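You operate a simulated robot arm through the tools that you are given. There is no shell and no other tool. Be economical: measure what you need, move in short steps, check, and stop when the job is done.

Carry out the task below with a simulated robot arm. There is one attempt and no reset: what you move stays moved.

TASK
Tumble the load at the card's speed to the card's shade.
Fine: till the display shows that shade; then stop button and isolator off. Where these are worked on the way, their far stop is far enough and under half their travel is too little: isolator.

The check looks at the end state, three seconds after you hand in, the way a careful person would. Anything else that was tipped, shoved, dropped, spilled or broken makes it a failure.

THE ROBOT
A 7-joint arm with a two-finger parallel gripper, fixed in place. Base frame: the origin is at the foot of the arm, x ahead of it, y to its left, z up. Readings come in m, degrees, newtons and seconds.
With the tool pointing down near the work surface it reaches from about 0.1 to 0.72 m from the base axis. Its first joint turns from -166.0 to 166.0 degrees. Payload 3.91 kg.
The TCP is the grasp point between the finger pads, 0.03 m short of the fingertips. In the tool frame z runs along the fingers and y along their closing line. Largest opening 0.11 m; finger width 0.02, thickness 0.01; the body of the gripper, 0.048 by 0.112 m, starts 0.055 m behind the TCP.
Orientation is that of the tool frame in the base frame, as [roll, pitch, yaw] about the fixed x, y, z axes, in that order (R = Rz(yaw) Ry(pitch) Rx(roll)). With the fingers straight down and closing along the base's y, the tool's x points along the base's -x, its y along +y and its z along -z.

THE INTERFACE
- The arm moves only by the tool step_arm. Its argument "targets" is text: rows parted by semicolons, each of 6 numbers parted by spaces: the shift along the base's x, y, z in mm, then the turn, a rotation vector about the base's x, y, z in degrees. In form: x y z wx wy wz; .... A call has 1 to 20 rows; each row shifts and turns the commanded pose from where the row before left it. "grip" is the finger opening in mm, from 0 to 110, set as the call begins (left out, the last holds). Rows are played at 5 a second. More than 0.05 m and 8.6 degrees between two rows, or a gripper value outside its range, and nothing of the call is played. Where a pose cannot be reached the arm comes as near as it can. A force on the tool above 40 N (or 10 N above the force at the start of the call, whichever is more), or a blocked arm, ends the call early, and 0.2 s more pass. The fingers move at their own pace (about 0.153 m/s each) and stop on an object; they squeeze with about 42 N. The grip force told is the motor's: it shows also when the fingers shut on nothing. Time passes only in rows, and 0.2 s behind the last, so rows that do not move let the fingers close. It gives the time, the measured TCP pose, the force on the tool (base axes), the opening and the grip force at its end, in the units of the frame above (readings bear some noise), with the torque about the TCP (base axes, N m) and any sound that the robot's microphone picked up.
- Cameras (640 x 400 px; columns grow to the right, rows downward): "scene" is fixed at [0.3997, -0.6506, 1.9608]; the picture's right is [0.98, 0.21, 0.00], its down [0.10, -0.48, -0.87] and it looks along [-0.18, 0.85, -0.49] (base axes); focal length 351 px, centre (320, 200). "wrist" rides on the gripper at [0.077, 0.007, -0.114] in the tool frame; the picture's right is [-0.09, 1.00, 0.00], its down [-0.80, -0.07, -0.59] and it looks along [-0.59, -0.05, 0.80] (tool axes); focal length 270 px, centre (320, 200). There is no depth. A picture from a camera that has moved, and an enlarged one, comes with that camera's place and axes in the base frame and with its lens.
- capture(camera): a new picture of that camera. No time passes.
- raise_lower(by): slides the trunk up (or, below 0, down) by that many m; the arm rides with it, the base frame stays. It gives what a move gives, with no picture.
- zoom(camera, box): a new picture of the part [left, top, right, bottom] of that camera's present view, enlarged. No time passes.
- job_done(): hands the job in; it is judged then, once.

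Work in short steps. Places have to be worked out from the pictures, the camera data and where the tool is seen: move nearer, look again, correct. Check each grasp and each placing, and mend what went wrong. You have 120 turns and 84 pictures in all, those below and enlarged ones among them. Open the gripper and draw the arm clear of the work before you hand the job in, unless the task says otherwise; then end with one line.

The tools are called after "Request:" by a JSON object that holds its "api" and its "payload". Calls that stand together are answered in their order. step_arm: Moves the arm, as the interface text tells. Its arguments: {"type":"object","properties":{"targets":{"type":"string"},"grip":{"type":"number"}},"required":["targets"]} The other tools are called the same way: raise_lower (by) slides the trunk up or down; capture (camera) takes a picture; zoom (camera, box) takes an enlarged picture of a part of a camera's view; job_done () hands the job in.

At the start:

```text
clock: 0.0
tcp_pos: [0.2258, 0.2486, 1.4744]
orientation: [180.0, 0.0, -180.0]
force: [0.3, -0.5, -0.8]
ft_torque: [-0.01, 0.02, 0.03]
gripper_width: 0.11
grip_force: 0.1
trunk travel left (down, up): [-0.575, 0.035]
```

scene: 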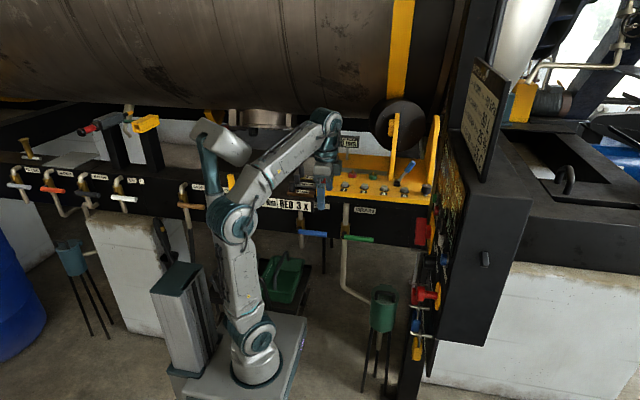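
wrist: 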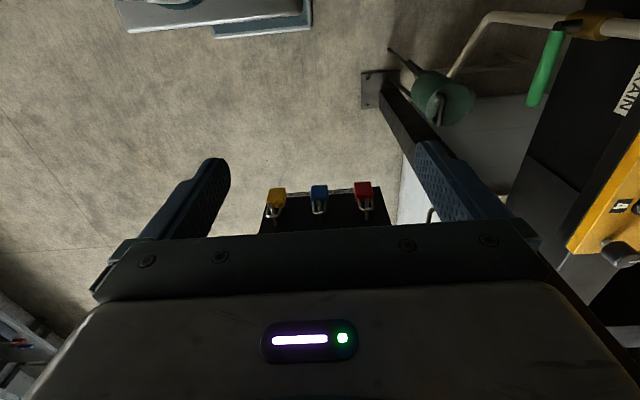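

I start by enlarging the parts of the scene that hold the panel, card and isolators.

Request:
{"api": "zoom", "payload": {"camera": "scene", "box": [220, 120, 450, 260]}}

Request:
{"api": "zoom", "payload": {"camera": "scene", "box": [390, 40, 550, 360]}}

Request:
{"api": "zoom", "payload": {"camera": "scene", "box": [0, 100, 230, 240]}}

```text
2.78 times, centred on (335, 190) of scene
camera zoom: at [0.3997, -0.6506, 1.9608], right [0.98, 0.21, 0.0], down [0.1, -0.48, -0.87], along [-0.18, 0.85, -0.49], focal length 976 px, centre (278, 228)
```

zoom: 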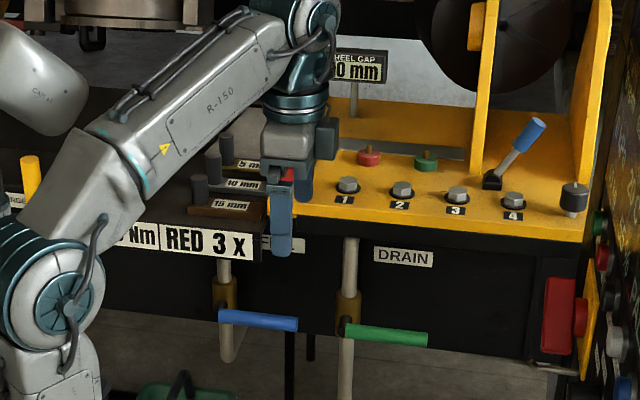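

```text
1.25 times, centred on (470, 200) of scene
camera zoom: at [0.3997, -0.6506, 1.9608], right [0.98, 0.21, 0.0], down [0.1, -0.48, -0.87], along [-0.18, 0.85, -0.49], focal length 438 px, centre (132, 200)
```

zoom: 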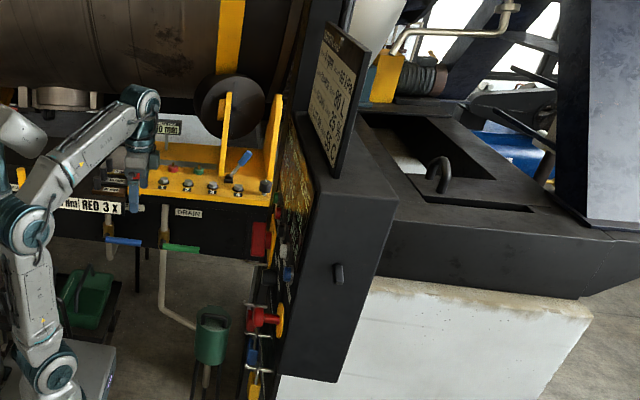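

```text
2.78 times, centred on (115, 170) of scene
camera zoom: at [0.3997, -0.6506, 1.9608], right [0.98, 0.21, 0.0], down [0.1, -0.48, -0.87], along [-0.18, 0.85, -0.49], focal length 976 px, centre (890, 284)
```

zoom: 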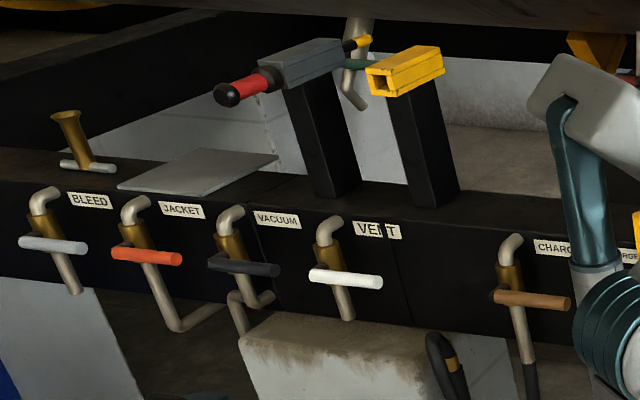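

The card board and the panel face lie at the right, seen obliquely. I enlarge both.

Request:
{"api": "zoom", "payload": {"camera": "scene", "box": [455, 50, 515, 190]}}

Request:
{"api": "zoom", "payload": {"camera": "scene", "box": [395, 130, 535, 370]}}

Request:
{"api": "zoom", "payload": {"camera": "scene", "box": [410, 180, 460, 250]}}

Request:
{"api": "zoom", "payload": {"camera": "scene", "box": [400, 240, 460, 360]}}

```text
2.86 times, centred on (485, 120) of scene
camera zoom: at [0.3997, -0.6506, 1.9608], right [0.98, 0.21, 0.0], down [0.1, -0.48, -0.87], along [-0.18, 0.85, -0.49], focal length 1002 px, centre (-151, 429)
```

zoom: 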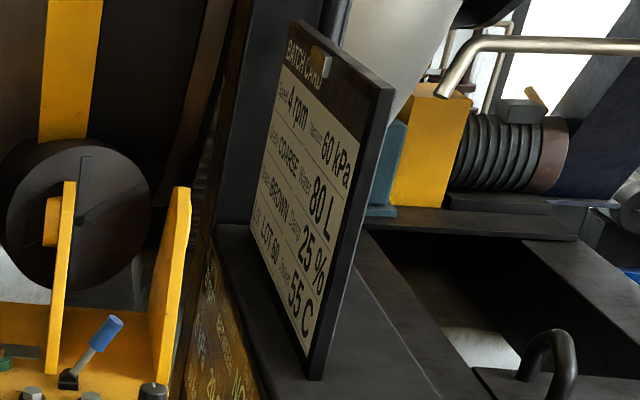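

```text
1.67 times, centred on (465, 250) of scene
camera zoom: at [0.3997, -0.6506, 1.9608], right [0.98, 0.21, 0.0], down [0.1, -0.48, -0.87], along [-0.18, 0.85, -0.49], focal length 585 px, centre (78, 117)
```

zoom: 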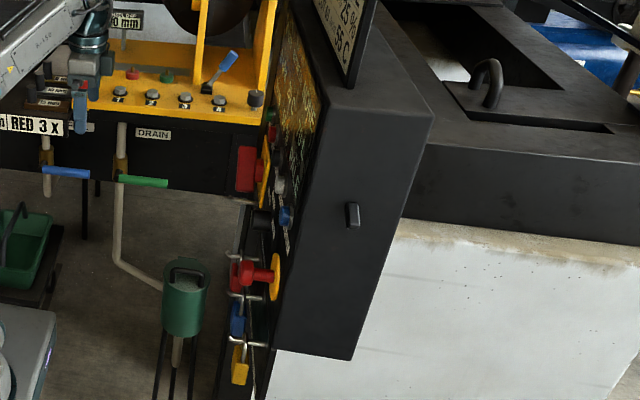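

```text
5.71 times, centred on (435, 215) of scene
camera zoom: at [0.3997, -0.6506, 1.9608], right [0.98, 0.21, 0.0], down [0.1, -0.48, -0.87], along [-0.18, 0.85, -0.49], focal length 2004 px, centre (-337, 114)
```

zoom: 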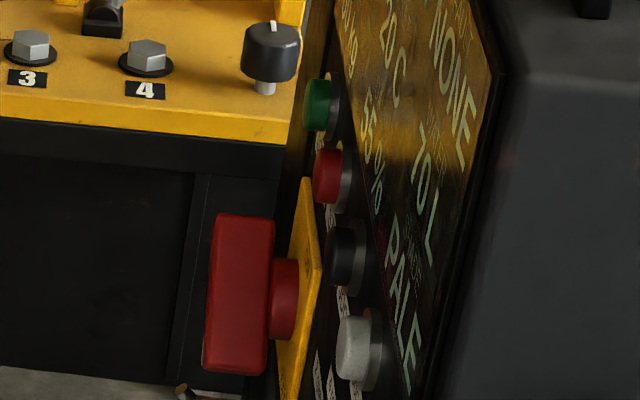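

```text
3.33 times, centred on (430, 300) of scene
camera zoom: at [0.3997, -0.6506, 1.9608], right [0.98, 0.21, 0.0], down [0.1, -0.48, -0.87], along [-0.18, 0.85, -0.49], focal length 1169 px, centre (-47, -133)
```

zoom: 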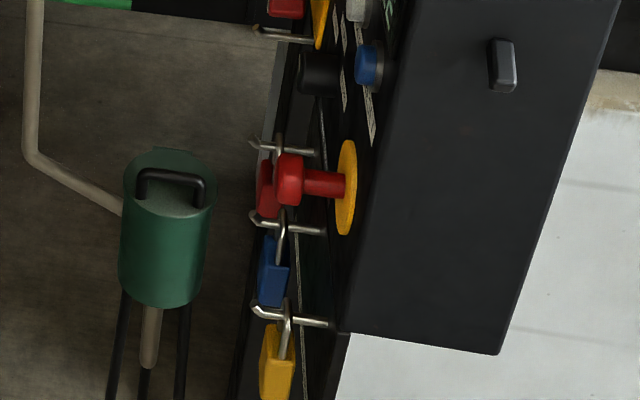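

The card reads 4 rpm, shade BROWN. I tilt the tool forward (about -y) so that the wrist camera looks at the panel face along +x.

Request:
{"api": "step_arm", "payload": {"targets": "0 0 0 0 -7.5 0;0 0 0 0 -7.5 0;0 0 0 0 -7.5 0;0 0 0 0 -7.5 0;0 0 0 0 -7.5 0;0 0 0 0 -7.5 0;0 0 0 0 -7.5 0", "grip": 0}}

Request:
{"api": "capture", "payload": {"camera": "wrist"}}

Request:
{"api": "capture", "payload": {"camera": "scene"}}

```text
clock: 1.7
tcp_pos: [0.2832, 0.2007, 1.4777]
orientation: [175.3, 48.8, 167.3]
force: [0.3, -0.5, 0.6]
ft_torque: [-0.04, 0.01, -0.01]
gripper_width: 0.0
grip_force: 37.8
trunk travel left (down, up): [-0.575, 0.035]
stopped in row 7: the arm was blocked; the commanded pose is now the measured one
```

```text
74 pictures are left
camera wrist: at [0.1488, 0.2279, 1.4964], right [0.22, 0.97, 0.12], down [0.06, -0.14, 0.99], along [0.97, -0.21, -0.09], focal length 270 px, centre (320, 200)
```

wrist: 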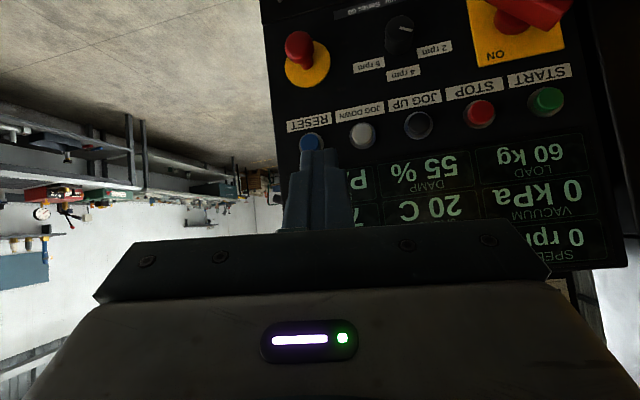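

```text
73 pictures are left
```

scene: 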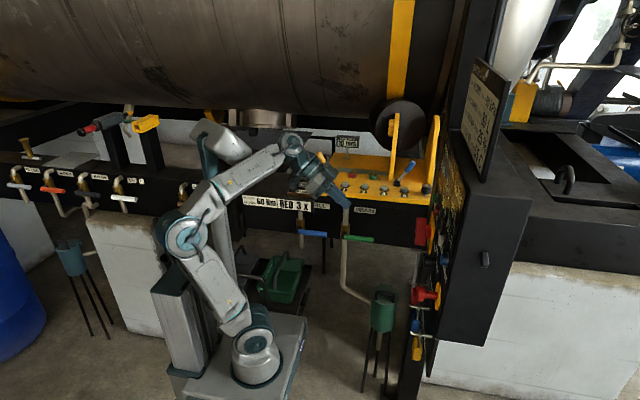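

The wrist picture shows the panel upside down: displays, then START, STOP, JOG UP, JOG DOWN, RESET, then isolator, speed selector and red mushroom. By triangulation START is at about (0.572, 0.474, 1.364) and RESET at (0.573, 0.134, 1.365). I correct the yaw and look higher to read the displays.

Request:
{"api": "step_arm", "payload": {"targets": "20 10 15 0 0 6;20 10 15 0 0 6;20 10 15 0 -6 0;20 10 15 0 -6 0;0 10 15 0 -4 0"}}

Request:
{"api": "capture", "payload": {"camera": "wrist"}}

```text
clock: 2.9
tcp_pos: [0.3604, 0.2534, 1.5526]
orientation: [174.8, 65.0, 179.2]
force: [0.0, 1.1, 0.4]
ft_torque: [0.01, 0.01, 0.03]
gripper_width: 0.0
grip_force: 37.4
trunk travel left (down, up): [-0.575, 0.035]
```

```text
72 pictures are left
camera wrist: at [0.2226, 0.2508, 1.5322], right [-0.03, 0.99, 0.12], down [-0.19, -0.12, 0.97], along [0.98, 0.01, 0.2], focal length 270 px, centre (320, 200)
```

wrist: 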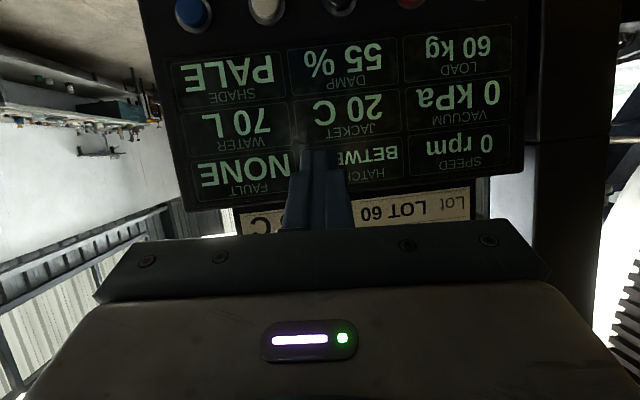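

Displays: speed 0 rpm, hatch BETWEEN, fault NONE, shade PALE. I lower the trunk to see the isolator, selector and mushroom straight on.

Request:
{"api": "raise_lower", "payload": {"by": -0.3}}

Request:
{"api": "capture", "payload": {"camera": "wrist"}}

```text
clock: 5.9
tcp_pos: [0.3599, 0.2538, 1.2515]
orientation: [174.8, 64.9, 179.1]
force: [0.0, -0.5, 0.4]
ft_torque: [0.04, 0.01, -0.02]
gripper_width: 0.0
grip_force: 37.5
trunk travel left (down, up): [-0.275, 0.335]
```

```text
71 pictures are left
camera wrist: at [0.2227, 0.2503, 1.2323], right [-0.03, 0.99, 0.12], down [-0.19, -0.12, 0.97], along [0.98, 0.01, 0.19], focal length 270 px, centre (320, 200)
```

wrist: 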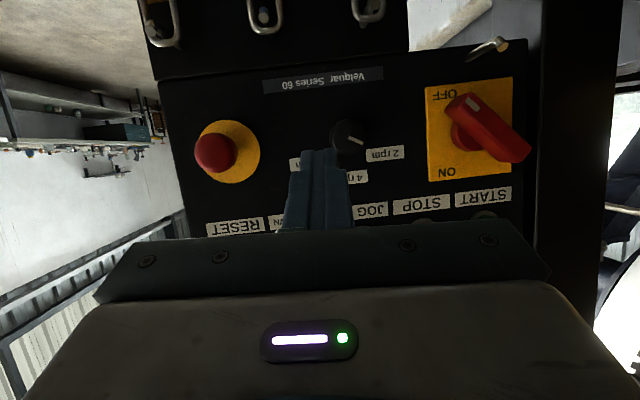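

I enlarge the isolator and the selector.

Request:
{"api": "zoom", "payload": {"camera": "wrist", "box": [410, 40, 540, 220]}}

Request:
{"api": "zoom", "payload": {"camera": "wrist", "box": [270, 90, 430, 200]}}

```text
2.22 times, centred on (475, 130) of wrist
camera zoom: at [0.2227, 0.2503, 1.2323], right [-0.03, 0.99, 0.12], down [-0.19, -0.12, 0.97], along [0.98, 0.01, 0.19], focal length 601 px, centre (-24, 356)
```

zoom: 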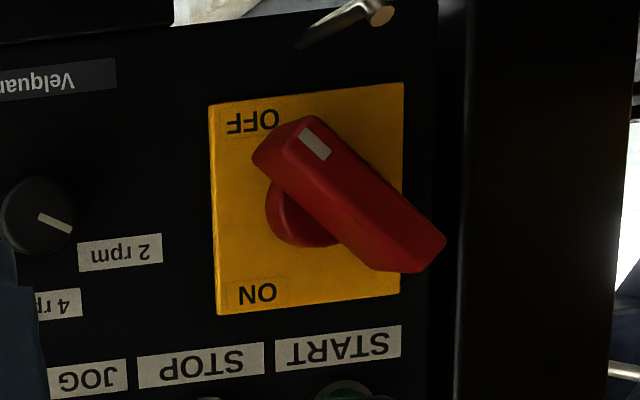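

```text
3.64 times, centred on (350, 145) of wrist
camera zoom: at [0.2227, 0.2503, 1.2323], right [-0.03, 0.99, 0.12], down [-0.19, -0.12, 0.97], along [0.98, 0.01, 0.19], focal length 983 px, centre (211, 400)
```

zoom: 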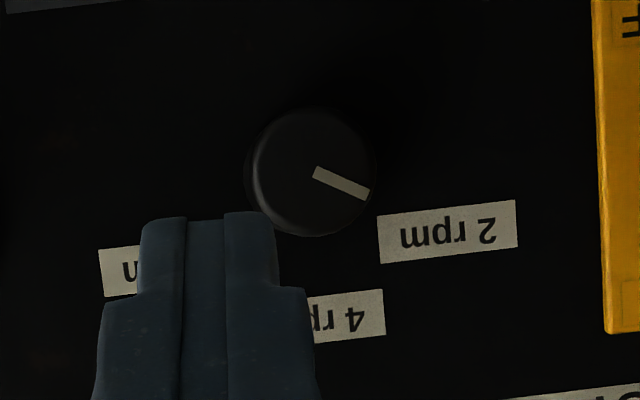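

Isolator is OFF (mark at OFF) and selector at 2 rpm. I judge the knob front at (0.553, 0.295, 1.225) and the isolator bar at (0.54, 0.458, 1.234), panel plane x≈0.585. I level the tool along +x in front of the selector, fingers open to 80 mm.

Request:
{"api": "step_arm", "payload": {"targets": "20 10 -5 0 0 -4.8;20 10 -5 0 -8 0;20 10 -5 0 -8 0;20 6 -5 0 -8 0;20 5 -5 -2.4 -1 0;0 0 0 0 0 0", "grip": 80}}

Request:
{"api": "capture", "payload": {"camera": "wrist"}}

Request:
{"api": "zoom", "payload": {"camera": "scene", "box": [300, 140, 500, 340]}}

```text
clock: 7.3
tcp_pos: [0.4608, 0.2943, 1.227]
orientation: [178.9, 90.0, 179.0]
force: [0.1, -0.3, -0.6]
ft_torque: [-0.04, -0.01, 0.02]
gripper_width: 0.0797
grip_force: 0.1
trunk travel left (down, up): [-0.275, 0.335]
```

```text
68 pictures are left
camera wrist: at [0.345, 0.2995, 1.1507], right [0.0, 1.0, 0.09], down [-0.59, -0.07, 0.8], along [0.8, -0.05, 0.59], focal length 270 px, centre (320, 200)
```

wrist: 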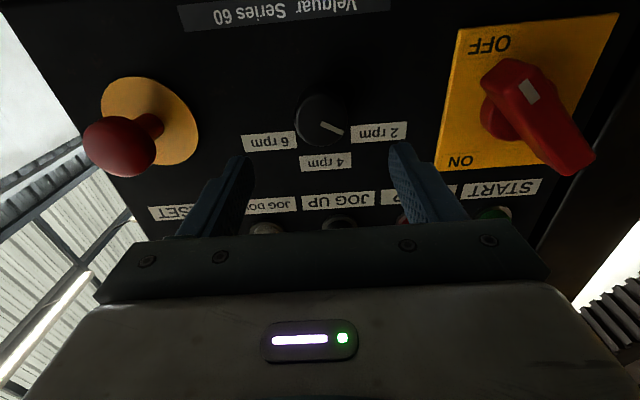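

```text
2.00 times, centred on (400, 240) of scene
camera zoom: at [0.3997, -0.6506, 1.9608], right [0.98, 0.21, 0.0], down [0.1, -0.48, -0.87], along [-0.18, 0.85, -0.49], focal length 702 px, centre (160, 120)
```

zoom: 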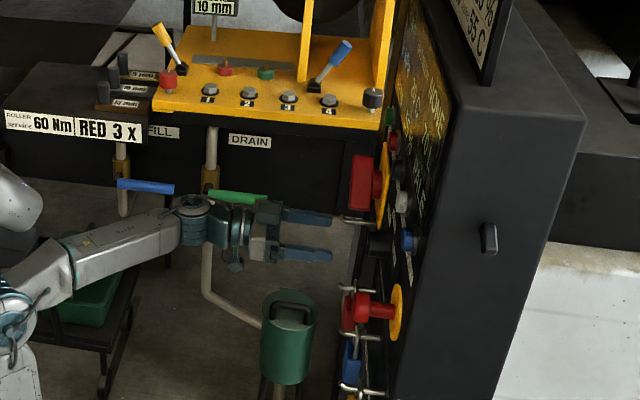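

Labels are 6, 4 (top middle), 2 rpm; the knob sits dead ahead at (0.553, 0.294, 1.226). I pre-turn -30° about x and advance so the finger tips straddle the knob.

Request:
{"api": "step_arm", "payload": {"targets": "0 0 0 -7.5 0 0;0 0 0 -7.5 0 0;10 0 0 -7.5 0 0;15 0 0 -7.5 0 0;20 0 0 0 0 0;20 0 0 0 0 0;17 0 0 0 0 0;0 0 0 0 0 0"}}

Request:
{"api": "capture", "payload": {"camera": "wrist"}}

```text
clock: 9.1
tcp_pos: [0.5416, 0.2939, 1.2285]
orientation: [-90.0, 60.0, -90.0]
force: [0.0, -0.4, 0.3]
ft_torque: [0.03, -0.02, 0.0]
gripper_width: 0.08
grip_force: 0.1
trunk travel left (down, up): [-0.275, 0.335]
```

```text
66 pictures are left
camera wrist: at [0.4266, 0.2601, 1.1589], right [0.0, 0.91, -0.42], down [-0.59, 0.34, 0.73], along [0.8, 0.25, 0.54], focal length 270 px, centre (320, 200)
```

wrist: 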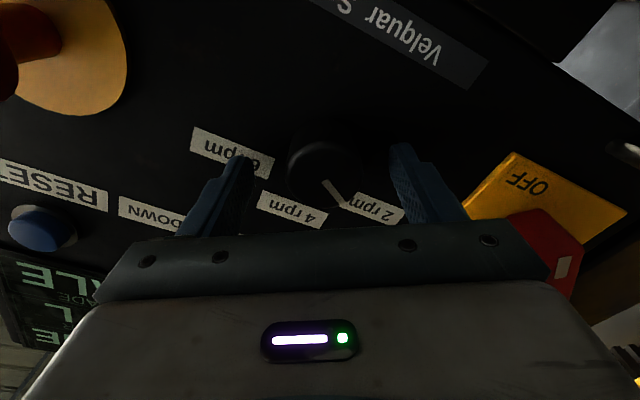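

The knob lies between the finger tips, perhaps a few mm low; I shift down 4 mm and close on it.

Request:
{"api": "step_arm", "payload": {"targets": "0 -1 -4 0 0 0;0 0 0 0 0 0;0 0 0 0 0 0", "grip": 20}}

Request:
{"api": "capture", "payload": {"camera": "wrist"}}

```text
clock: 9.9
tcp_pos: [0.541, 0.2947, 1.224]
orientation: [-89.7, 60.0, -89.6]
force: [12.9, 10.0, 16.8]
ft_torque: [0.13, -0.49, 0.55]
gripper_width: 0.0408
grip_force: 45.4
trunk travel left (down, up): [-0.275, 0.335]
```

```text
65 pictures are left
camera wrist: at [0.4266, 0.2607, 1.1554], right [0.0, 0.91, -0.42], down [-0.6, 0.34, 0.73], along [0.8, 0.25, 0.54], focal length 270 px, centre (320, 200)
```

wrist: 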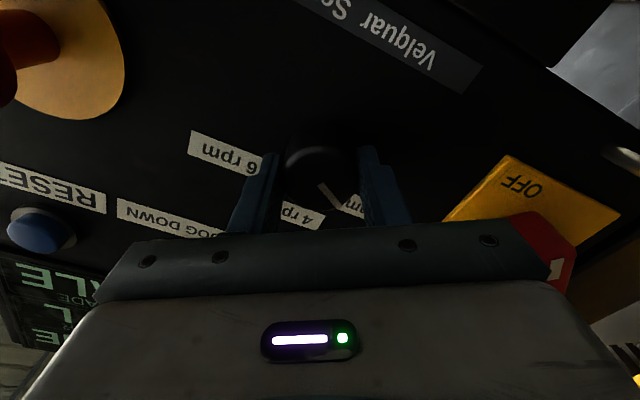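

Contact with a side load towards +y/+z suggests I'm slightly off centre. I reopen, shift by (-2, -3) mm, and re-close to relieve it.

Request:
{"api": "step_arm", "payload": {"targets": "0 0 0 0 0 0;0 -2 -3 0 0 0;0 0 0 0 0 0", "grip": 65}}

Request:
{"api": "step_arm", "payload": {"targets": "0 0 0 0 0 0;0 0 0 0 0 0", "grip": 25}}

```text
clock: 10.7
tcp_pos: [0.5404, 0.2908, 1.221]
orientation: [-90.1, 60.0, -90.1]
force: [0.4, 0.4, 0.2]
ft_torque: [0.01, 0.05, -0.03]
gripper_width: 0.065
grip_force: 0.0
trunk travel left (down, up): [-0.275, 0.335]
```

```text
clock: 11.3
tcp_pos: [0.5417, 0.2922, 1.2199]
orientation: [-90.2, 60.0, -90.1]
force: [-1.2, 1.9, -4.3]
ft_torque: [0.05, 0.05, 0.23]
gripper_width: 0.0408
grip_force: 45.0
trunk travel left (down, up): [-0.275, 0.335]
```

Loads are small now and the knob (41 mm) is gripped. I turn +60° about x in steps of 7.5°.

Request:
{"api": "step_arm", "payload": {"targets": "0 0 0 7.5 0 0;0 0 0 7.5 0 0;0 0 0 7.5 0 0;0 0 0 7.5 0 0"}}

Request:
{"api": "step_arm", "payload": {"targets": "0 0 0 7.5 0 0;0 0 0 7.5 0 0;0 0 0 7.5 0 0;0 0 0 7.5 0 0"}}

Request:
{"api": "capture", "payload": {"camera": "wrist"}}

```text
clock: 12.3
tcp_pos: [0.5406, 0.2963, 1.2185]
orientation: [168.4, 89.9, 168.6]
force: [-4.0, 12.0, -11.1]
ft_torque: [-0.05, 0.28, 0.53]
gripper_width: 0.0405
grip_force: 45.3
trunk travel left (down, up): [-0.275, 0.335]
```

```text
clock: 13.3
tcp_pos: [0.541, 0.2976, 1.2195]
orientation: [89.8, 60.1, 90.3]
force: [2.9, 25.3, 1.6]
ft_torque: [-0.15, -0.05, 1.08]
gripper_width: 0.0408
grip_force: 44.2
trunk travel left (down, up): [-0.275, 0.335]
```

```text
64 pictures are left
camera wrist: at [0.4263, 0.3402, 1.1573], right [-0.01, 0.82, 0.57], down [-0.59, -0.46, 0.66], along [0.81, -0.34, 0.49], focal length 270 px, centre (320, 200)
```

wrist: 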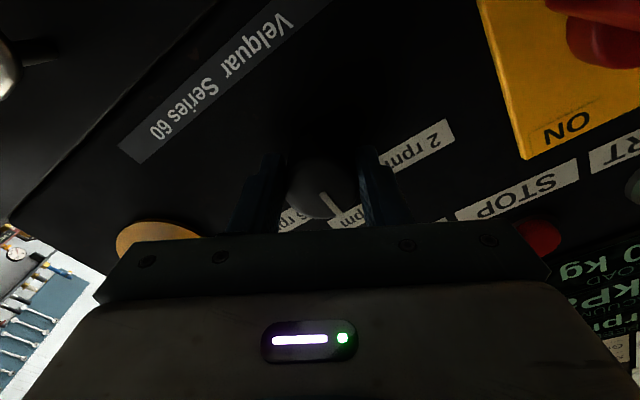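

The pointer turned with the grip and now points at the 4 rpm label. I release, retreat and look at it.

Request:
{"api": "step_arm", "payload": {"targets": "0 0 0 0 0 0;-20 0 0 0 0 0;-30 0 0 -7.5 0 0;-30 0 0 -7.5 0 0;0 0 0 -7.5 0 0;0 0 0 -7.5 0 0", "grip": 80}}

Request:
{"api": "zoom", "payload": {"camera": "wrist", "box": [220, 60, 420, 200]}}

```text
clock: 14.7
tcp_pos: [0.4618, 0.2902, 1.2201]
orientation: [-104.5, 89.9, -104.4]
force: [0.0, -0.1, -0.1]
ft_torque: [0.01, 0.02, 0.01]
gripper_width: 0.0802
grip_force: 0.1
trunk travel left (down, up): [-0.275, 0.335]
```

```text
2.86 times, centred on (320, 130) of wrist
camera zoom: at [0.3467, 0.2958, 1.1442], right [0.0, 1.0, 0.09], down [-0.59, -0.07, 0.8], along [0.8, -0.05, 0.59], focal length 772 px, centre (320, 400)
```

zoom: 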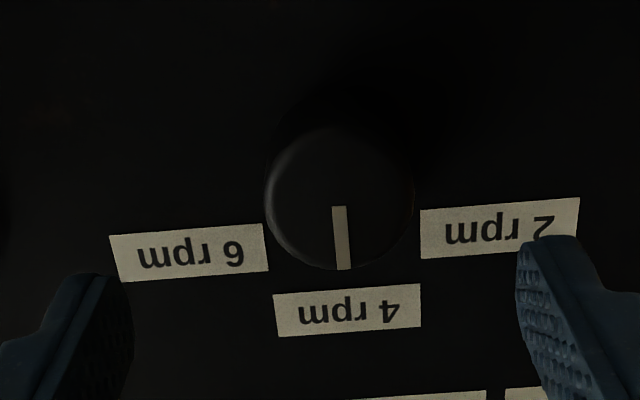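

Selector is squarely at 4 rpm. Now I go in front of the isolator with the closing line turned -45°, perpendicular to the bar.

Request:
{"api": "step_arm", "payload": {"targets": "-10 40 4 -7.5 0 0;0 40 4 -7.5 0 0;0 40 4 -7.5 0 0;0 40 2 -7.5 0 0;0 8 0 -7.5 0 0;0 0 0 -7.5 0 0;0 0 0 0 0 0", "grip": 80}}

Request:
{"api": "capture", "payload": {"camera": "wrist"}}

Request:
{"api": "zoom", "payload": {"camera": "scene", "box": [340, 170, 460, 290]}}

```text
clock: 16.3
tcp_pos: [0.4515, 0.4598, 1.2338]
orientation: [-90.0, 44.8, -90.0]
force: [0.7, 0.0, 0.0]
ft_torque: [-0.01, -0.01, -0.03]
gripper_width: 0.08
grip_force: 0.1
trunk travel left (down, up): [-0.275, 0.335]
```

```text
62 pictures are left
camera wrist: at [0.3356, 0.409, 1.1755], right [0.0, 0.77, -0.64], down [-0.59, 0.52, 0.62], along [0.8, 0.38, 0.46], focal length 270 px, centre (320, 200)
```

wrist: 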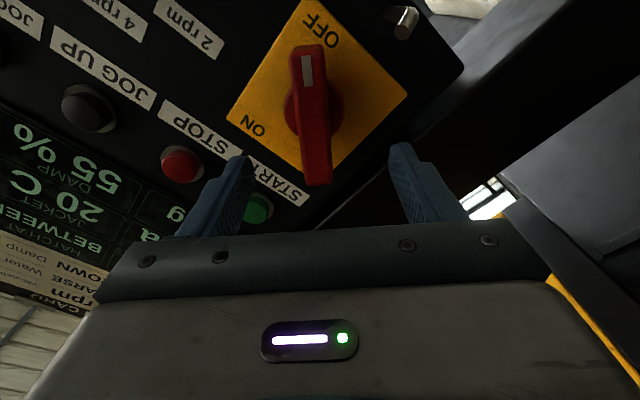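

```text
3.33 times, centred on (400, 230) of scene
camera zoom: at [0.3997, -0.6506, 1.9608], right [0.98, 0.21, 0.0], down [0.1, -0.48, -0.87], along [-0.18, 0.85, -0.49], focal length 1169 px, centre (53, 100)
```

zoom: 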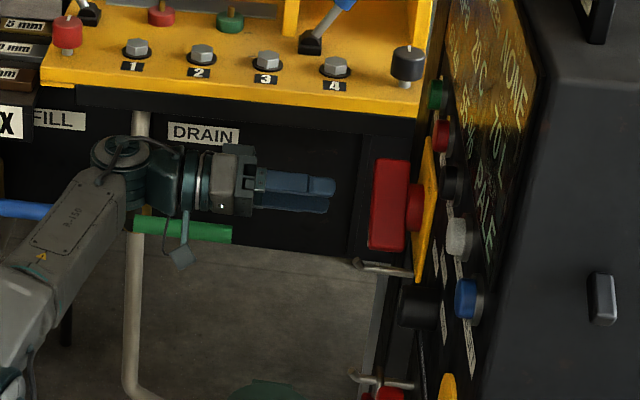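

The bar is nearly aligned with the finger gap, about 7 mm off across it. I shift (-5, +4) mm and advance to x≈0.523.

Request:
{"api": "step_arm", "payload": {"targets": "15 -5 4 0 0 0;20 0 0 0 0 0;20 0 0 0 0 0;17 0 0 0 0 0;0 0 0 0 0 0"}}

Request:
{"api": "capture", "payload": {"camera": "wrist"}}

Request:
{"api": "zoom", "payload": {"camera": "scene", "box": [340, 170, 460, 290]}}

```text
clock: 17.5
tcp_pos: [0.5238, 0.4545, 1.2379]
orientation: [-90.0, 45.1, -90.0]
force: [0.8, 0.2, 0.5]
ft_torque: [0.01, 0.0, -0.03]
gripper_width: 0.0799
grip_force: 0.1
trunk travel left (down, up): [-0.275, 0.335]
```

```text
60 pictures are left
camera wrist: at [0.4091, 0.4034, 1.1799], right [0.0, 0.77, -0.64], down [-0.59, 0.52, 0.62], along [0.8, 0.38, 0.46], focal length 270 px, centre (320, 200)
```

wrist: 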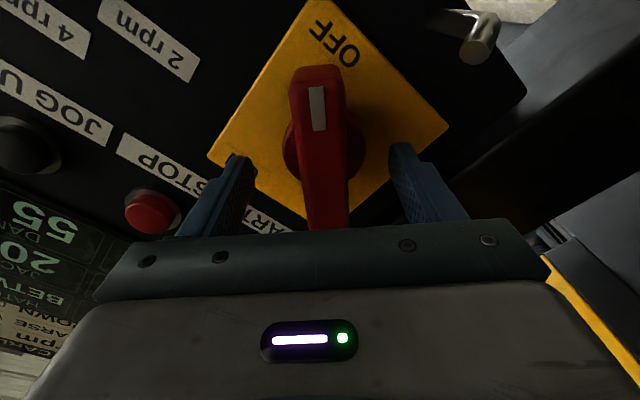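

```text
3.33 times, centred on (400, 230) of scene
camera zoom: at [0.3997, -0.6506, 1.9608], right [0.98, 0.21, 0.0], down [0.1, -0.48, -0.87], along [-0.18, 0.85, -0.49], focal length 1169 px, centre (53, 100)
```

zoom: 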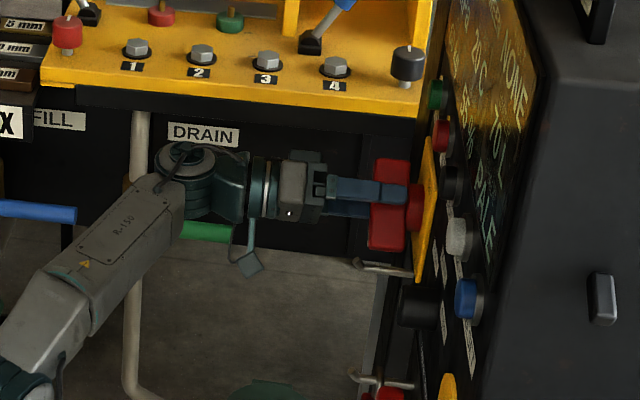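

Finger tips straddle the bar, centred and just reaching its back face. I close.

Request:
{"api": "step_arm", "payload": {"targets": "0 0 0 0 0 0;0 0 0 0 0 0;0 0 0 0 0 0", "grip": 10}}

```text
clock: 18.3
tcp_pos: [0.5248, 0.4552, 1.2365]
orientation: [-90.1, 44.9, -90.1]
force: [-2.1, 2.7, -11.6]
ft_torque: [0.02, -0.83, -0.16]
gripper_width: 0.024
grip_force: 44.7
trunk travel left (down, up): [-0.275, 0.335]
```

Bar (24 mm) gripped. I turn by -30° first and check the load.

Request:
{"api": "step_arm", "payload": {"targets": "0 0 0 -7.5 0 0;0 0 0 -7.5 0 0;0 0 0 -7.5 0 0;0 0 0 -7.5 0 0"}}

Request:
{"api": "capture", "payload": {"camera": "wrist"}}

```text
clock: 19.3
tcp_pos: [0.5233, 0.4567, 1.2362]
orientation: [-90.2, 14.7, -90.0]
force: [-8.7, -0.7, -26.1]
ft_torque: [0.08, -0.55, -0.7]
gripper_width: 0.0237
grip_force: 44.4
trunk travel left (down, up): [-0.275, 0.335]
```

```text
58 pictures are left
camera wrist: at [0.4089, 0.3827, 1.2108], right [0.0, 0.34, -0.94], down [-0.59, 0.76, 0.27], along [0.8, 0.56, 0.2], focal length 270 px, centre (320, 200)
```

wrist: 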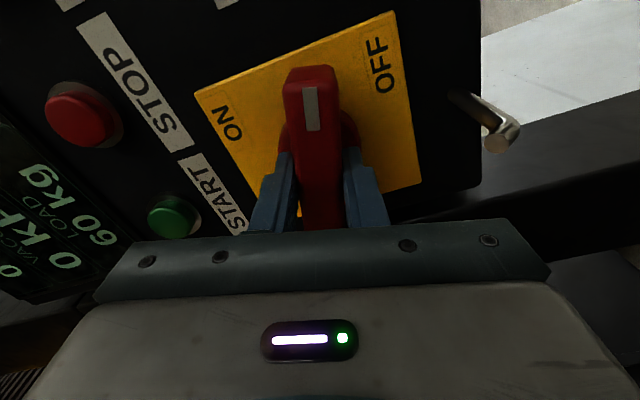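

The handle turns with the grip; the tool is being pulled down 26 N, so the axis sits a few mm lower. I lower 3 mm and keep turning.

Request:
{"api": "step_arm", "payload": {"targets": "0 0 -3 -7.5 0 0;0 0 0 -7.5 0 0;0 0 0 -7.5 0 0"}}

Request:
{"api": "step_arm", "payload": {"targets": "0 0 0 -7.5 0 0;0 0 0 -7.5 0 0;0 0 0 -7.5 0 0"}}

Request:
{"api": "capture", "payload": {"camera": "wrist"}}

```text
clock: 20.1
tcp_pos: [0.5233, 0.4564, 1.2336]
orientation: [-90.0, -7.7, -89.9]
force: [-1.3, 8.4, -7.3]
ft_torque: [0.07, 0.43, -0.63]
gripper_width: 0.0236
grip_force: 45.5
trunk travel left (down, up): [-0.275, 0.335]
```

```text
clock: 20.9
tcp_pos: [0.5256, 0.4565, 1.2342]
orientation: [-90.0, -30.3, -90.0]
force: [-0.6, 6.0, -6.4]
ft_torque: [0.02, 0.32, 0.92]
gripper_width: 0.0235
grip_force: 44.8
trunk travel left (down, up): [-0.275, 0.335]
```

```text
57 pictures are left
camera wrist: at [0.4091, 0.3852, 1.268], right [0.0, -0.42, -0.91], down [-0.6, 0.73, -0.34], along [0.8, 0.54, -0.25], focal length 270 px, centre (320, 200)
```

wrist: 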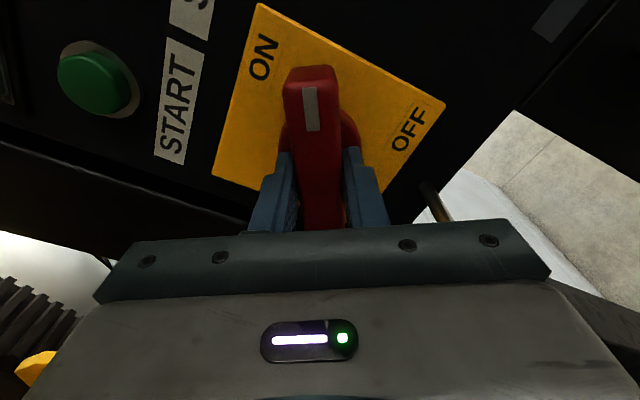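

75° done with low load; the last 15° (and up to its stop) follow.

Request:
{"api": "step_arm", "payload": {"targets": "0 0 0 -7.5 0 0;0 0 0 -7.5 0 0;0 0 0 -4 0 0;0 0 0 0 0 0"}}

Request:
{"api": "capture", "payload": {"camera": "wrist"}}

```text
clock: 21.9
tcp_pos: [0.5238, 0.4566, 1.2337]
orientation: [-90.1, -49.1, -89.9]
force: [-4.3, 4.2, -12.3]
ft_torque: [1.31, 0.45, 0.31]
gripper_width: 0.025
grip_force: 45.0
trunk travel left (down, up): [-0.275, 0.335]
```

```text
56 pictures are left
camera wrist: at [0.409, 0.399, 1.2892], right [0.0, -0.7, -0.72], down [-0.59, 0.58, -0.56], along [0.8, 0.43, -0.41], focal length 270 px, centre (320, 200)
```

wrist: 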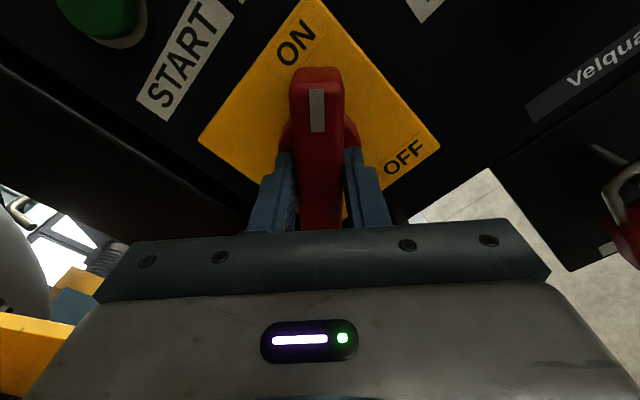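

The torque shows its stop: the isolator is ON. I release, retreat straight back, then rise to the START button with fingers shut.

Request:
{"api": "step_arm", "payload": {"targets": "0 0 0 0 0 0;0 0 0 0 0 0;-20 0 0 0 0 0;-30 0 0 0 0 0;-30 0 0 0 0 0;0 0 0 0 0 0", "grip": 80}}

Request:
{"api": "step_arm", "payload": {"targets": "0 5 40 7 0 0;0 5 40 0 0 0;0 5 40 0 0 0;0 3 10 0 0 0;0 0 0 0 0 0", "grip": 0}}

Request:
{"api": "capture", "payload": {"camera": "wrist"}}

Request:
{"api": "zoom", "payload": {"camera": "scene", "box": [390, 140, 490, 240]}}

```text
clock: 23.3
tcp_pos: [0.4438, 0.4531, 1.2337]
orientation: [-90.0, -49.0, -89.9]
force: [0.1, -0.7, -0.3]
ft_torque: [-0.02, 0.0, -0.01]
gripper_width: 0.0797
grip_force: 0.2
trunk travel left (down, up): [-0.275, 0.335]
```

```text
clock: 24.5
tcp_pos: [0.4442, 0.4706, 1.3641]
orientation: [-89.9, -42.2, -89.9]
force: [0.3, -0.1, -0.1]
ft_torque: [0.01, -0.01, -0.01]
gripper_width: 0.0
grip_force: 37.1
trunk travel left (down, up): [-0.275, 0.335]
```

```text
55 pictures are left
camera wrist: at [0.3288, 0.4082, 1.4119], right [0.0, -0.6, -0.8], down [-0.59, 0.64, -0.48], along [0.8, 0.48, -0.36], focal length 270 px, centre (320, 200)
```

wrist: 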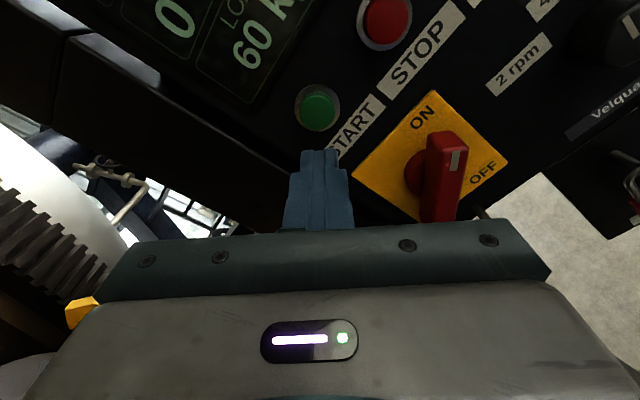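

```text
4.00 times, centred on (440, 190) of scene
camera zoom: at [0.3997, -0.6506, 1.9608], right [0.98, 0.21, 0.0], down [0.1, -0.48, -0.87], along [-0.18, 0.85, -0.49], focal length 1403 px, centre (-160, 240)
```

zoom: 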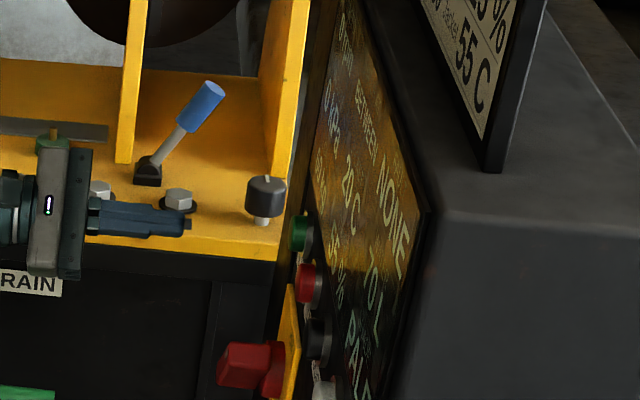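

Isolator stands at ON. START works out at (y 0.4745, z 1.363); I align and approach, then press in small steps.

Request:
{"api": "step_arm", "payload": {"targets": "20 4 -1 0 0 0;25 0 0 0 0 0;25 0 0 0 0 0;20 0 0 0 0 0"}}

Request:
{"api": "capture", "payload": {"camera": "wrist"}}

```text
clock: 25.5
tcp_pos: [0.5254, 0.4518, 1.3437]
orientation: [-89.9, -41.9, -90.1]
force: [0.4, -0.8, 0.2]
ft_torque: [0.03, 0.02, 0.04]
gripper_width: 0.0
grip_force: 37.5
out of reach, approached as far as the arm can: row 1, 2, 3, 4
trunk travel left (down, up): [-0.275, 0.335]
```

```text
53 pictures are left
camera wrist: at [0.41, 0.3883, 1.3911], right [0.0, -0.6, -0.8], down [-0.59, 0.64, -0.48], along [0.8, 0.48, -0.36], focal length 270 px, centre (320, 200)
```

wrist: 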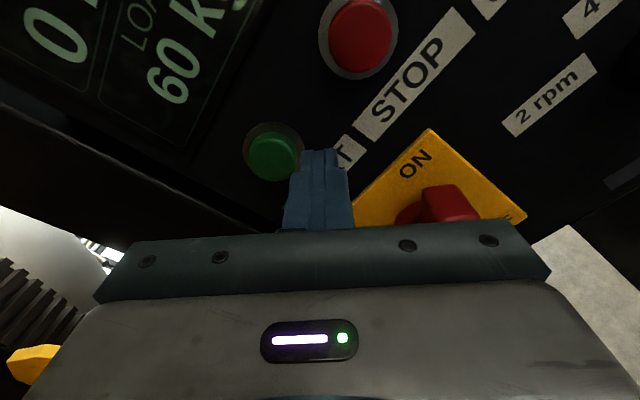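

Out of reach with the trunk this low. I back off, raise the trunk 0.13 m (the tool passes free in front of the panel), and bring the arm down again.

Request:
{"api": "step_arm", "payload": {"targets": "-30 0 0 0 0 0;-40 0 0 0 0 0;0 0 0 0 0 0"}}

Request:
{"api": "raise_lower", "payload": {"by": 0.15}}

```text
clock: 26.3
tcp_pos: [0.4543, 0.4527, 1.344]
orientation: [-89.9, -41.9, -90.0]
force: [-0.8, 0.2, 0.4]
ft_torque: [0.02, 0.01, -0.03]
gripper_width: 0.0002
grip_force: 38.1
trunk travel left (down, up): [-0.275, 0.335]
```

```text
clock: 28.0
tcp_pos: [0.4548, 0.4539, 1.4936]
orientation: [-90.0, -42.0, -90.0]
force: [-0.4, 0.0, 0.8]
ft_torque: [-0.03, -0.04, 0.02]
gripper_width: 0.0
grip_force: 37.5
trunk travel left (down, up): [-0.425, 0.185]
```

Now down to the START button's height and across to y 0.4745.

Request:
{"api": "step_arm", "payload": {"targets": "0 5 -45 0 0 0;0 5 -45 0 0 0;0 6 -30 0 0 0;0 5 -11 0 0 0;20 0 0 0 0 0;25 0 0 0 0 0;25 0 0 0 0 0;0 0 0 0 0 0"}}

Request:
{"api": "capture", "payload": {"camera": "wrist"}}

```text
clock: 29.8
tcp_pos: [0.5244, 0.4732, 1.3622]
orientation: [-90.0, -42.0, -90.0]
force: [0.2, 0.4, -0.2]
ft_torque: [0.01, -0.01, 0.01]
gripper_width: 0.0
grip_force: 37.8
trunk travel left (down, up): [-0.425, 0.185]
```

```text
52 pictures are left
camera wrist: at [0.4095, 0.4104, 1.4107], right [0.0, -0.6, -0.8], down [-0.59, 0.64, -0.48], along [0.8, 0.48, -0.36], focal length 270 px, centre (320, 200)
```

wrist: 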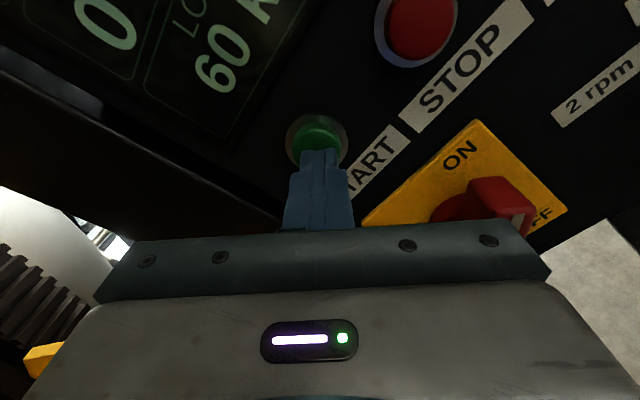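

Well aligned with START. I press in, and draw back.

Request:
{"api": "step_arm", "payload": {"targets": "12 0 0 0 0 0;6 0 0 0 0 0;4 0 0 0 0 0;3 0 0 0 0 0"}}

Request:
{"api": "capture", "payload": {"camera": "wrist"}}

```text
clock: 30.9
tcp_pos: [0.5407, 0.4738, 1.3639]
orientation: [-90.2, -41.9, -89.6]
force: [-32.9, -5.8, -6.8]
ft_torque: [0.04, 0.18, -0.21]
gripper_width: 0.0
grip_force: 37.5
trunk travel left (down, up): [-0.425, 0.185]
heard: click
stopped in row 4: the force on the tool passed its limit at 42 N (the readings are from after the stop); the commanded pose is now the measured one
```

```text
51 pictures are left
camera wrist: at [0.4264, 0.4102, 1.4111], right [0.0, -0.6, -0.8], down [-0.6, 0.64, -0.48], along [0.8, 0.48, -0.36], focal length 270 px, centre (320, 200)
```

wrist: 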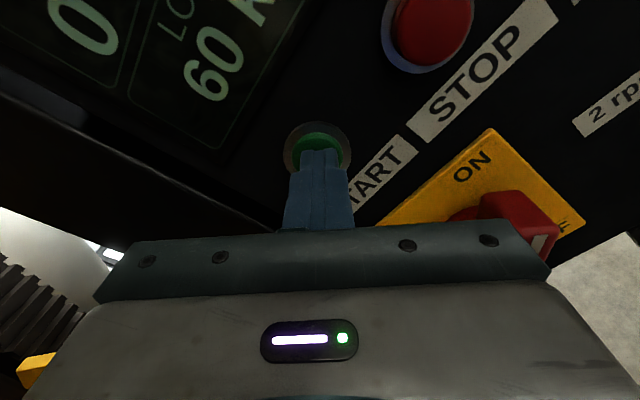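

A click was heard. I retract and check the displays.

Request:
{"api": "step_arm", "payload": {"targets": "-20 0 0 0 0 0;-20 0 0 0 0 0"}}

Request:
{"api": "zoom", "payload": {"camera": "scene", "box": [430, 120, 500, 250]}}

```text
clock: 31.5
tcp_pos: [0.507, 0.4741, 1.361]
orientation: [-90.3, -42.0, -89.8]
force: [-0.3, -0.1, -0.5]
ft_torque: [-0.01, 0.03, -0.03]
gripper_width: 0.0
grip_force: 37.9
trunk travel left (down, up): [-0.425, 0.185]
```

```text
3.08 times, centred on (465, 185) of scene
camera zoom: at [0.3997, -0.6506, 1.9608], right [0.98, 0.21, 0.0], down [0.1, -0.48, -0.87], along [-0.18, 0.85, -0.49], focal length 1079 px, centre (-126, 246)
```

zoom: 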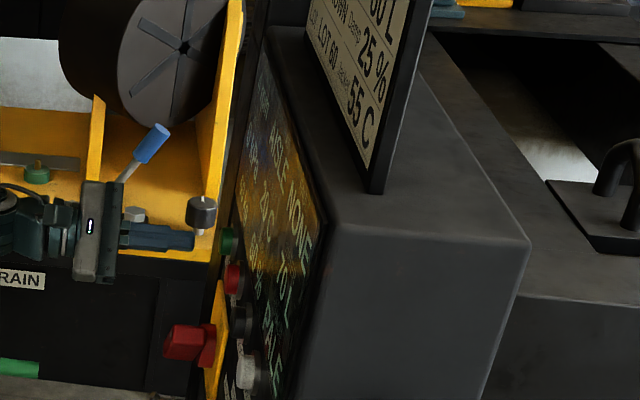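

The roller has turned, so the drum runs. I go to STOP (y≈0.389, z≈1.3625) and hold there, watching the shade.

Request:
{"api": "step_arm", "payload": {"targets": "0 -40 0 0 0 0;0 -40 0 0 0 0;15 -5 1 0 0 0;0 0 0 0 0 0"}}

Request:
{"api": "capture", "payload": {"camera": "wrist"}}

Request:
{"api": "zoom", "payload": {"camera": "scene", "box": [430, 150, 470, 230]}}

```text
clock: 32.5
tcp_pos: [0.5227, 0.3877, 1.3625]
orientation: [-90.3, -42.1, -89.9]
force: [-0.3, 0.7, 0.9]
ft_torque: [0.02, 0.01, 0.01]
gripper_width: 0.0
grip_force: 37.2
trunk travel left (down, up): [-0.425, 0.185]
```

```text
49 pictures are left
camera wrist: at [0.4082, 0.3242, 1.41], right [0.0, -0.6, -0.8], down [-0.6, 0.64, -0.48], along [0.8, 0.48, -0.36], focal length 270 px, centre (320, 200)
```

wrist: 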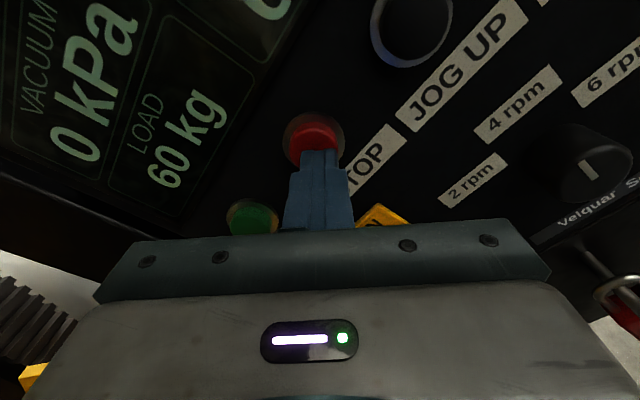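

```text
5.00 times, centred on (450, 190) of scene
camera zoom: at [0.3997, -0.6506, 1.9608], right [0.98, 0.21, 0.0], down [0.1, -0.48, -0.87], along [-0.18, 0.85, -0.49], focal length 1754 px, centre (-330, 250)
```

zoom: 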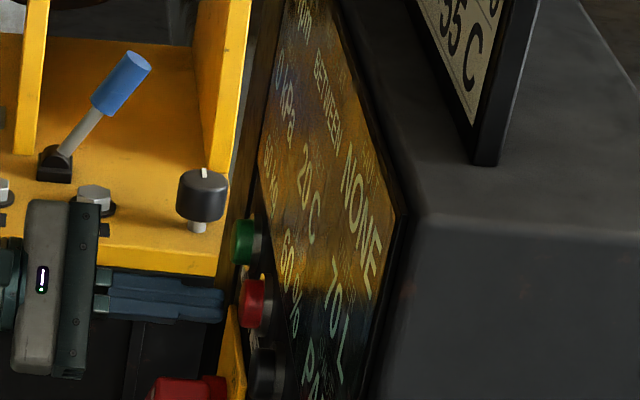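

Aligned at STOP. I wait in short steps and read the shade and speed.

Request:
{"api": "step_arm", "payload": {"targets": "0 0 0 0 0 0;0 0 0 0 0 0;0 0 0 0 0 0;0 0 0 0 0 0;0 0 0 0 0 0;0 0 0 0 0 0;0 0 0 0 0 0;0 0 0 0 0 0"}}

Request:
{"api": "zoom", "payload": {"camera": "scene", "box": [420, 150, 480, 250]}}

Request:
{"api": "zoom", "payload": {"camera": "scene", "box": [430, 125, 460, 175]}}

```text
clock: 34.3
tcp_pos: [0.5228, 0.3874, 1.3627]
orientation: [-90.3, -42.0, -89.8]
force: [-0.3, -0.2, 0.3]
ft_torque: [-0.04, 0.0, -0.02]
gripper_width: 0.0
grip_force: 37.5
trunk travel left (down, up): [-0.425, 0.185]
```

```text
4.00 times, centred on (450, 200) of scene
camera zoom: at [0.3997, -0.6506, 1.9608], right [0.98, 0.21, 0.0], down [0.1, -0.48, -0.87], along [-0.18, 0.85, -0.49], focal length 1403 px, centre (-200, 200)
```

zoom: 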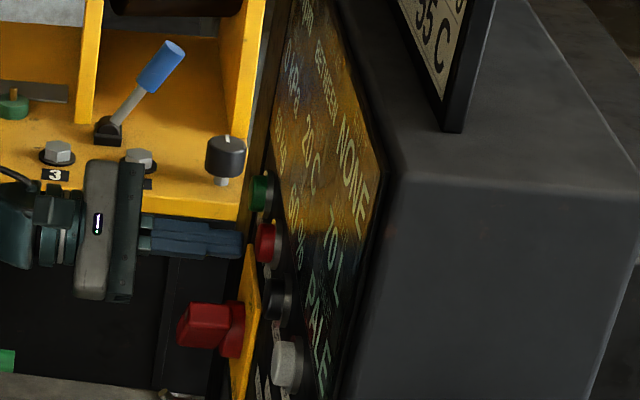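

```text
8.00 times, centred on (445, 150) of scene
camera zoom: at [0.3997, -0.6506, 1.9608], right [0.98, 0.21, 0.0], down [0.1, -0.48, -0.87], along [-0.18, 0.85, -0.49], focal length 2806 px, centre (-680, 600)
```

zoom: 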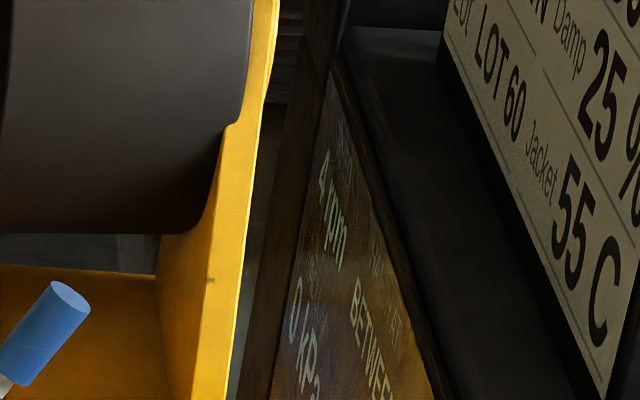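

It runs at 4 rpm, shade still PALE. I wait on in 3-s steps.

Request:
{"api": "step_arm", "payload": {"targets": "0 0 0 0 0 0;0 0 0 0 0 0;0 0 0 0 0 0;0 0 0 0 0 0;0 0 0 0 0 0;0 0 0 0 0 0;0 0 0 0 0 0;0 0 0 0 0 0;0 0 0 0 0 0;0 0 0 0 0 0;0 0 0 0 0 0;0 0 0 0 0 0;0 0 0 0 0 0;0 0 0 0 0 0"}}

Request:
{"api": "zoom", "payload": {"camera": "scene", "box": [430, 190, 480, 250]}}

```text
clock: 37.3
tcp_pos: [0.523, 0.3876, 1.3608]
orientation: [-90.4, -42.1, -89.8]
force: [-0.2, -0.2, -0.8]
ft_torque: [0.0, 0.02, -0.01]
gripper_width: 0.0001
grip_force: 37.6
trunk travel left (down, up): [-0.425, 0.185]
```

```text
6.67 times, centred on (455, 220) of scene
camera zoom: at [0.3997, -0.6506, 1.9608], right [0.98, 0.21, 0.0], down [0.1, -0.48, -0.87], along [-0.18, 0.85, -0.49], focal length 2339 px, centre (-580, 67)
```

zoom: 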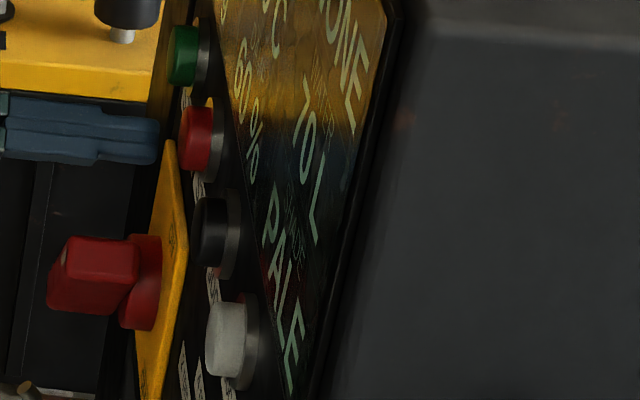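

Still PALE. Another 4 s.

Request:
{"api": "step_arm", "payload": {"targets": "0 0 0 0 0 0;0 0 0 0 0 0;0 0 0 0 0 0;0 0 0 0 0 0;0 0 0 0 0 0;0 0 0 0 0 0;0 0 0 0 0 0;0 0 0 0 0 0;0 0 0 0 0 0;0 0 0 0 0 0;0 0 0 0 0 0;0 0 0 0 0 0;0 0 0 0 0 0;0 0 0 0 0 0;0 0 0 0 0 0;0 0 0 0 0 0;0 0 0 0 0 0;0 0 0 0 0 0"}}

Request:
{"api": "zoom", "payload": {"camera": "scene", "box": [430, 190, 480, 250]}}

```text
clock: 41.1
tcp_pos: [0.5239, 0.3864, 1.3616]
orientation: [-90.3, -42.0, -89.9]
force: [-0.4, 1.1, 0.5]
ft_torque: [0.0, -0.03, 0.02]
gripper_width: 0.0002
grip_force: 37.9
trunk travel left (down, up): [-0.425, 0.185]
```

```text
6.67 times, centred on (455, 220) of scene
camera zoom: at [0.3997, -0.6506, 1.9608], right [0.98, 0.21, 0.0], down [0.1, -0.48, -0.87], along [-0.18, 0.85, -0.49], focal length 2339 px, centre (-580, 67)
```

zoom: 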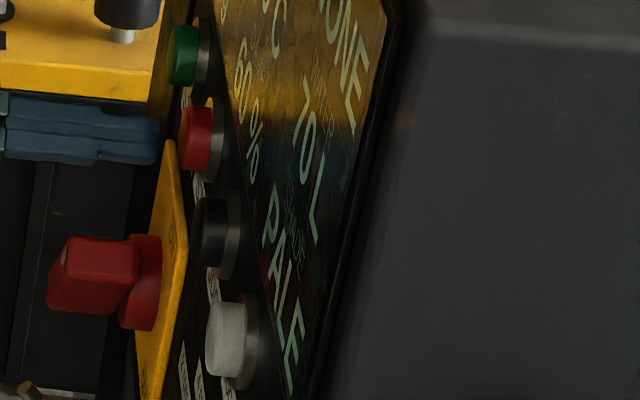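

Still PALE at 41 s. I wait on.

Request:
{"api": "step_arm", "payload": {"targets": "0 0 0 0 0 0;0 0 0 0 0 0;0 0 0 0 0 0;0 0 0 0 0 0;0 0 0 0 0 0;0 0 0 0 0 0;0 0 0 0 0 0;0 0 0 0 0 0;0 0 0 0 0 0;0 0 0 0 0 0;0 0 0 0 0 0;0 0 0 0 0 0;0 0 0 0 0 0;0 0 0 0 0 0;0 0 0 0 0 0;0 0 0 0 0 0;0 0 0 0 0 0;0 0 0 0 0 0"}}

Request:
{"api": "zoom", "payload": {"camera": "scene", "box": [430, 190, 480, 250]}}

```text
clock: 44.9
tcp_pos: [0.5233, 0.3867, 1.3615]
orientation: [-90.4, -42.0, -89.7]
force: [-0.5, -0.5, 0.0]
ft_torque: [-0.01, -0.02, -0.01]
gripper_width: 0.0001
grip_force: 37.9
trunk travel left (down, up): [-0.425, 0.185]
```

```text
6.67 times, centred on (455, 220) of scene
camera zoom: at [0.3997, -0.6506, 1.9608], right [0.98, 0.21, 0.0], down [0.1, -0.48, -0.87], along [-0.18, 0.85, -0.49], focal length 2339 px, centre (-580, 67)
```

zoom: 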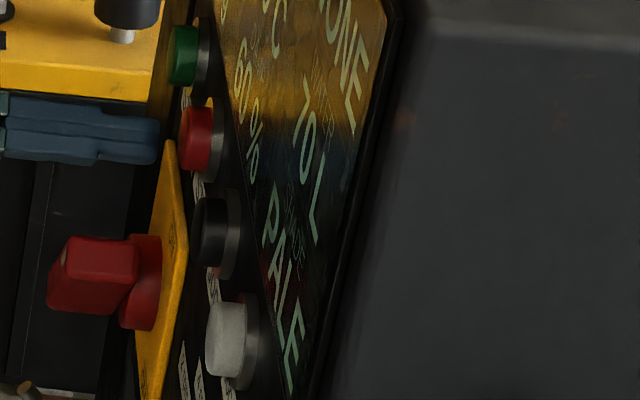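

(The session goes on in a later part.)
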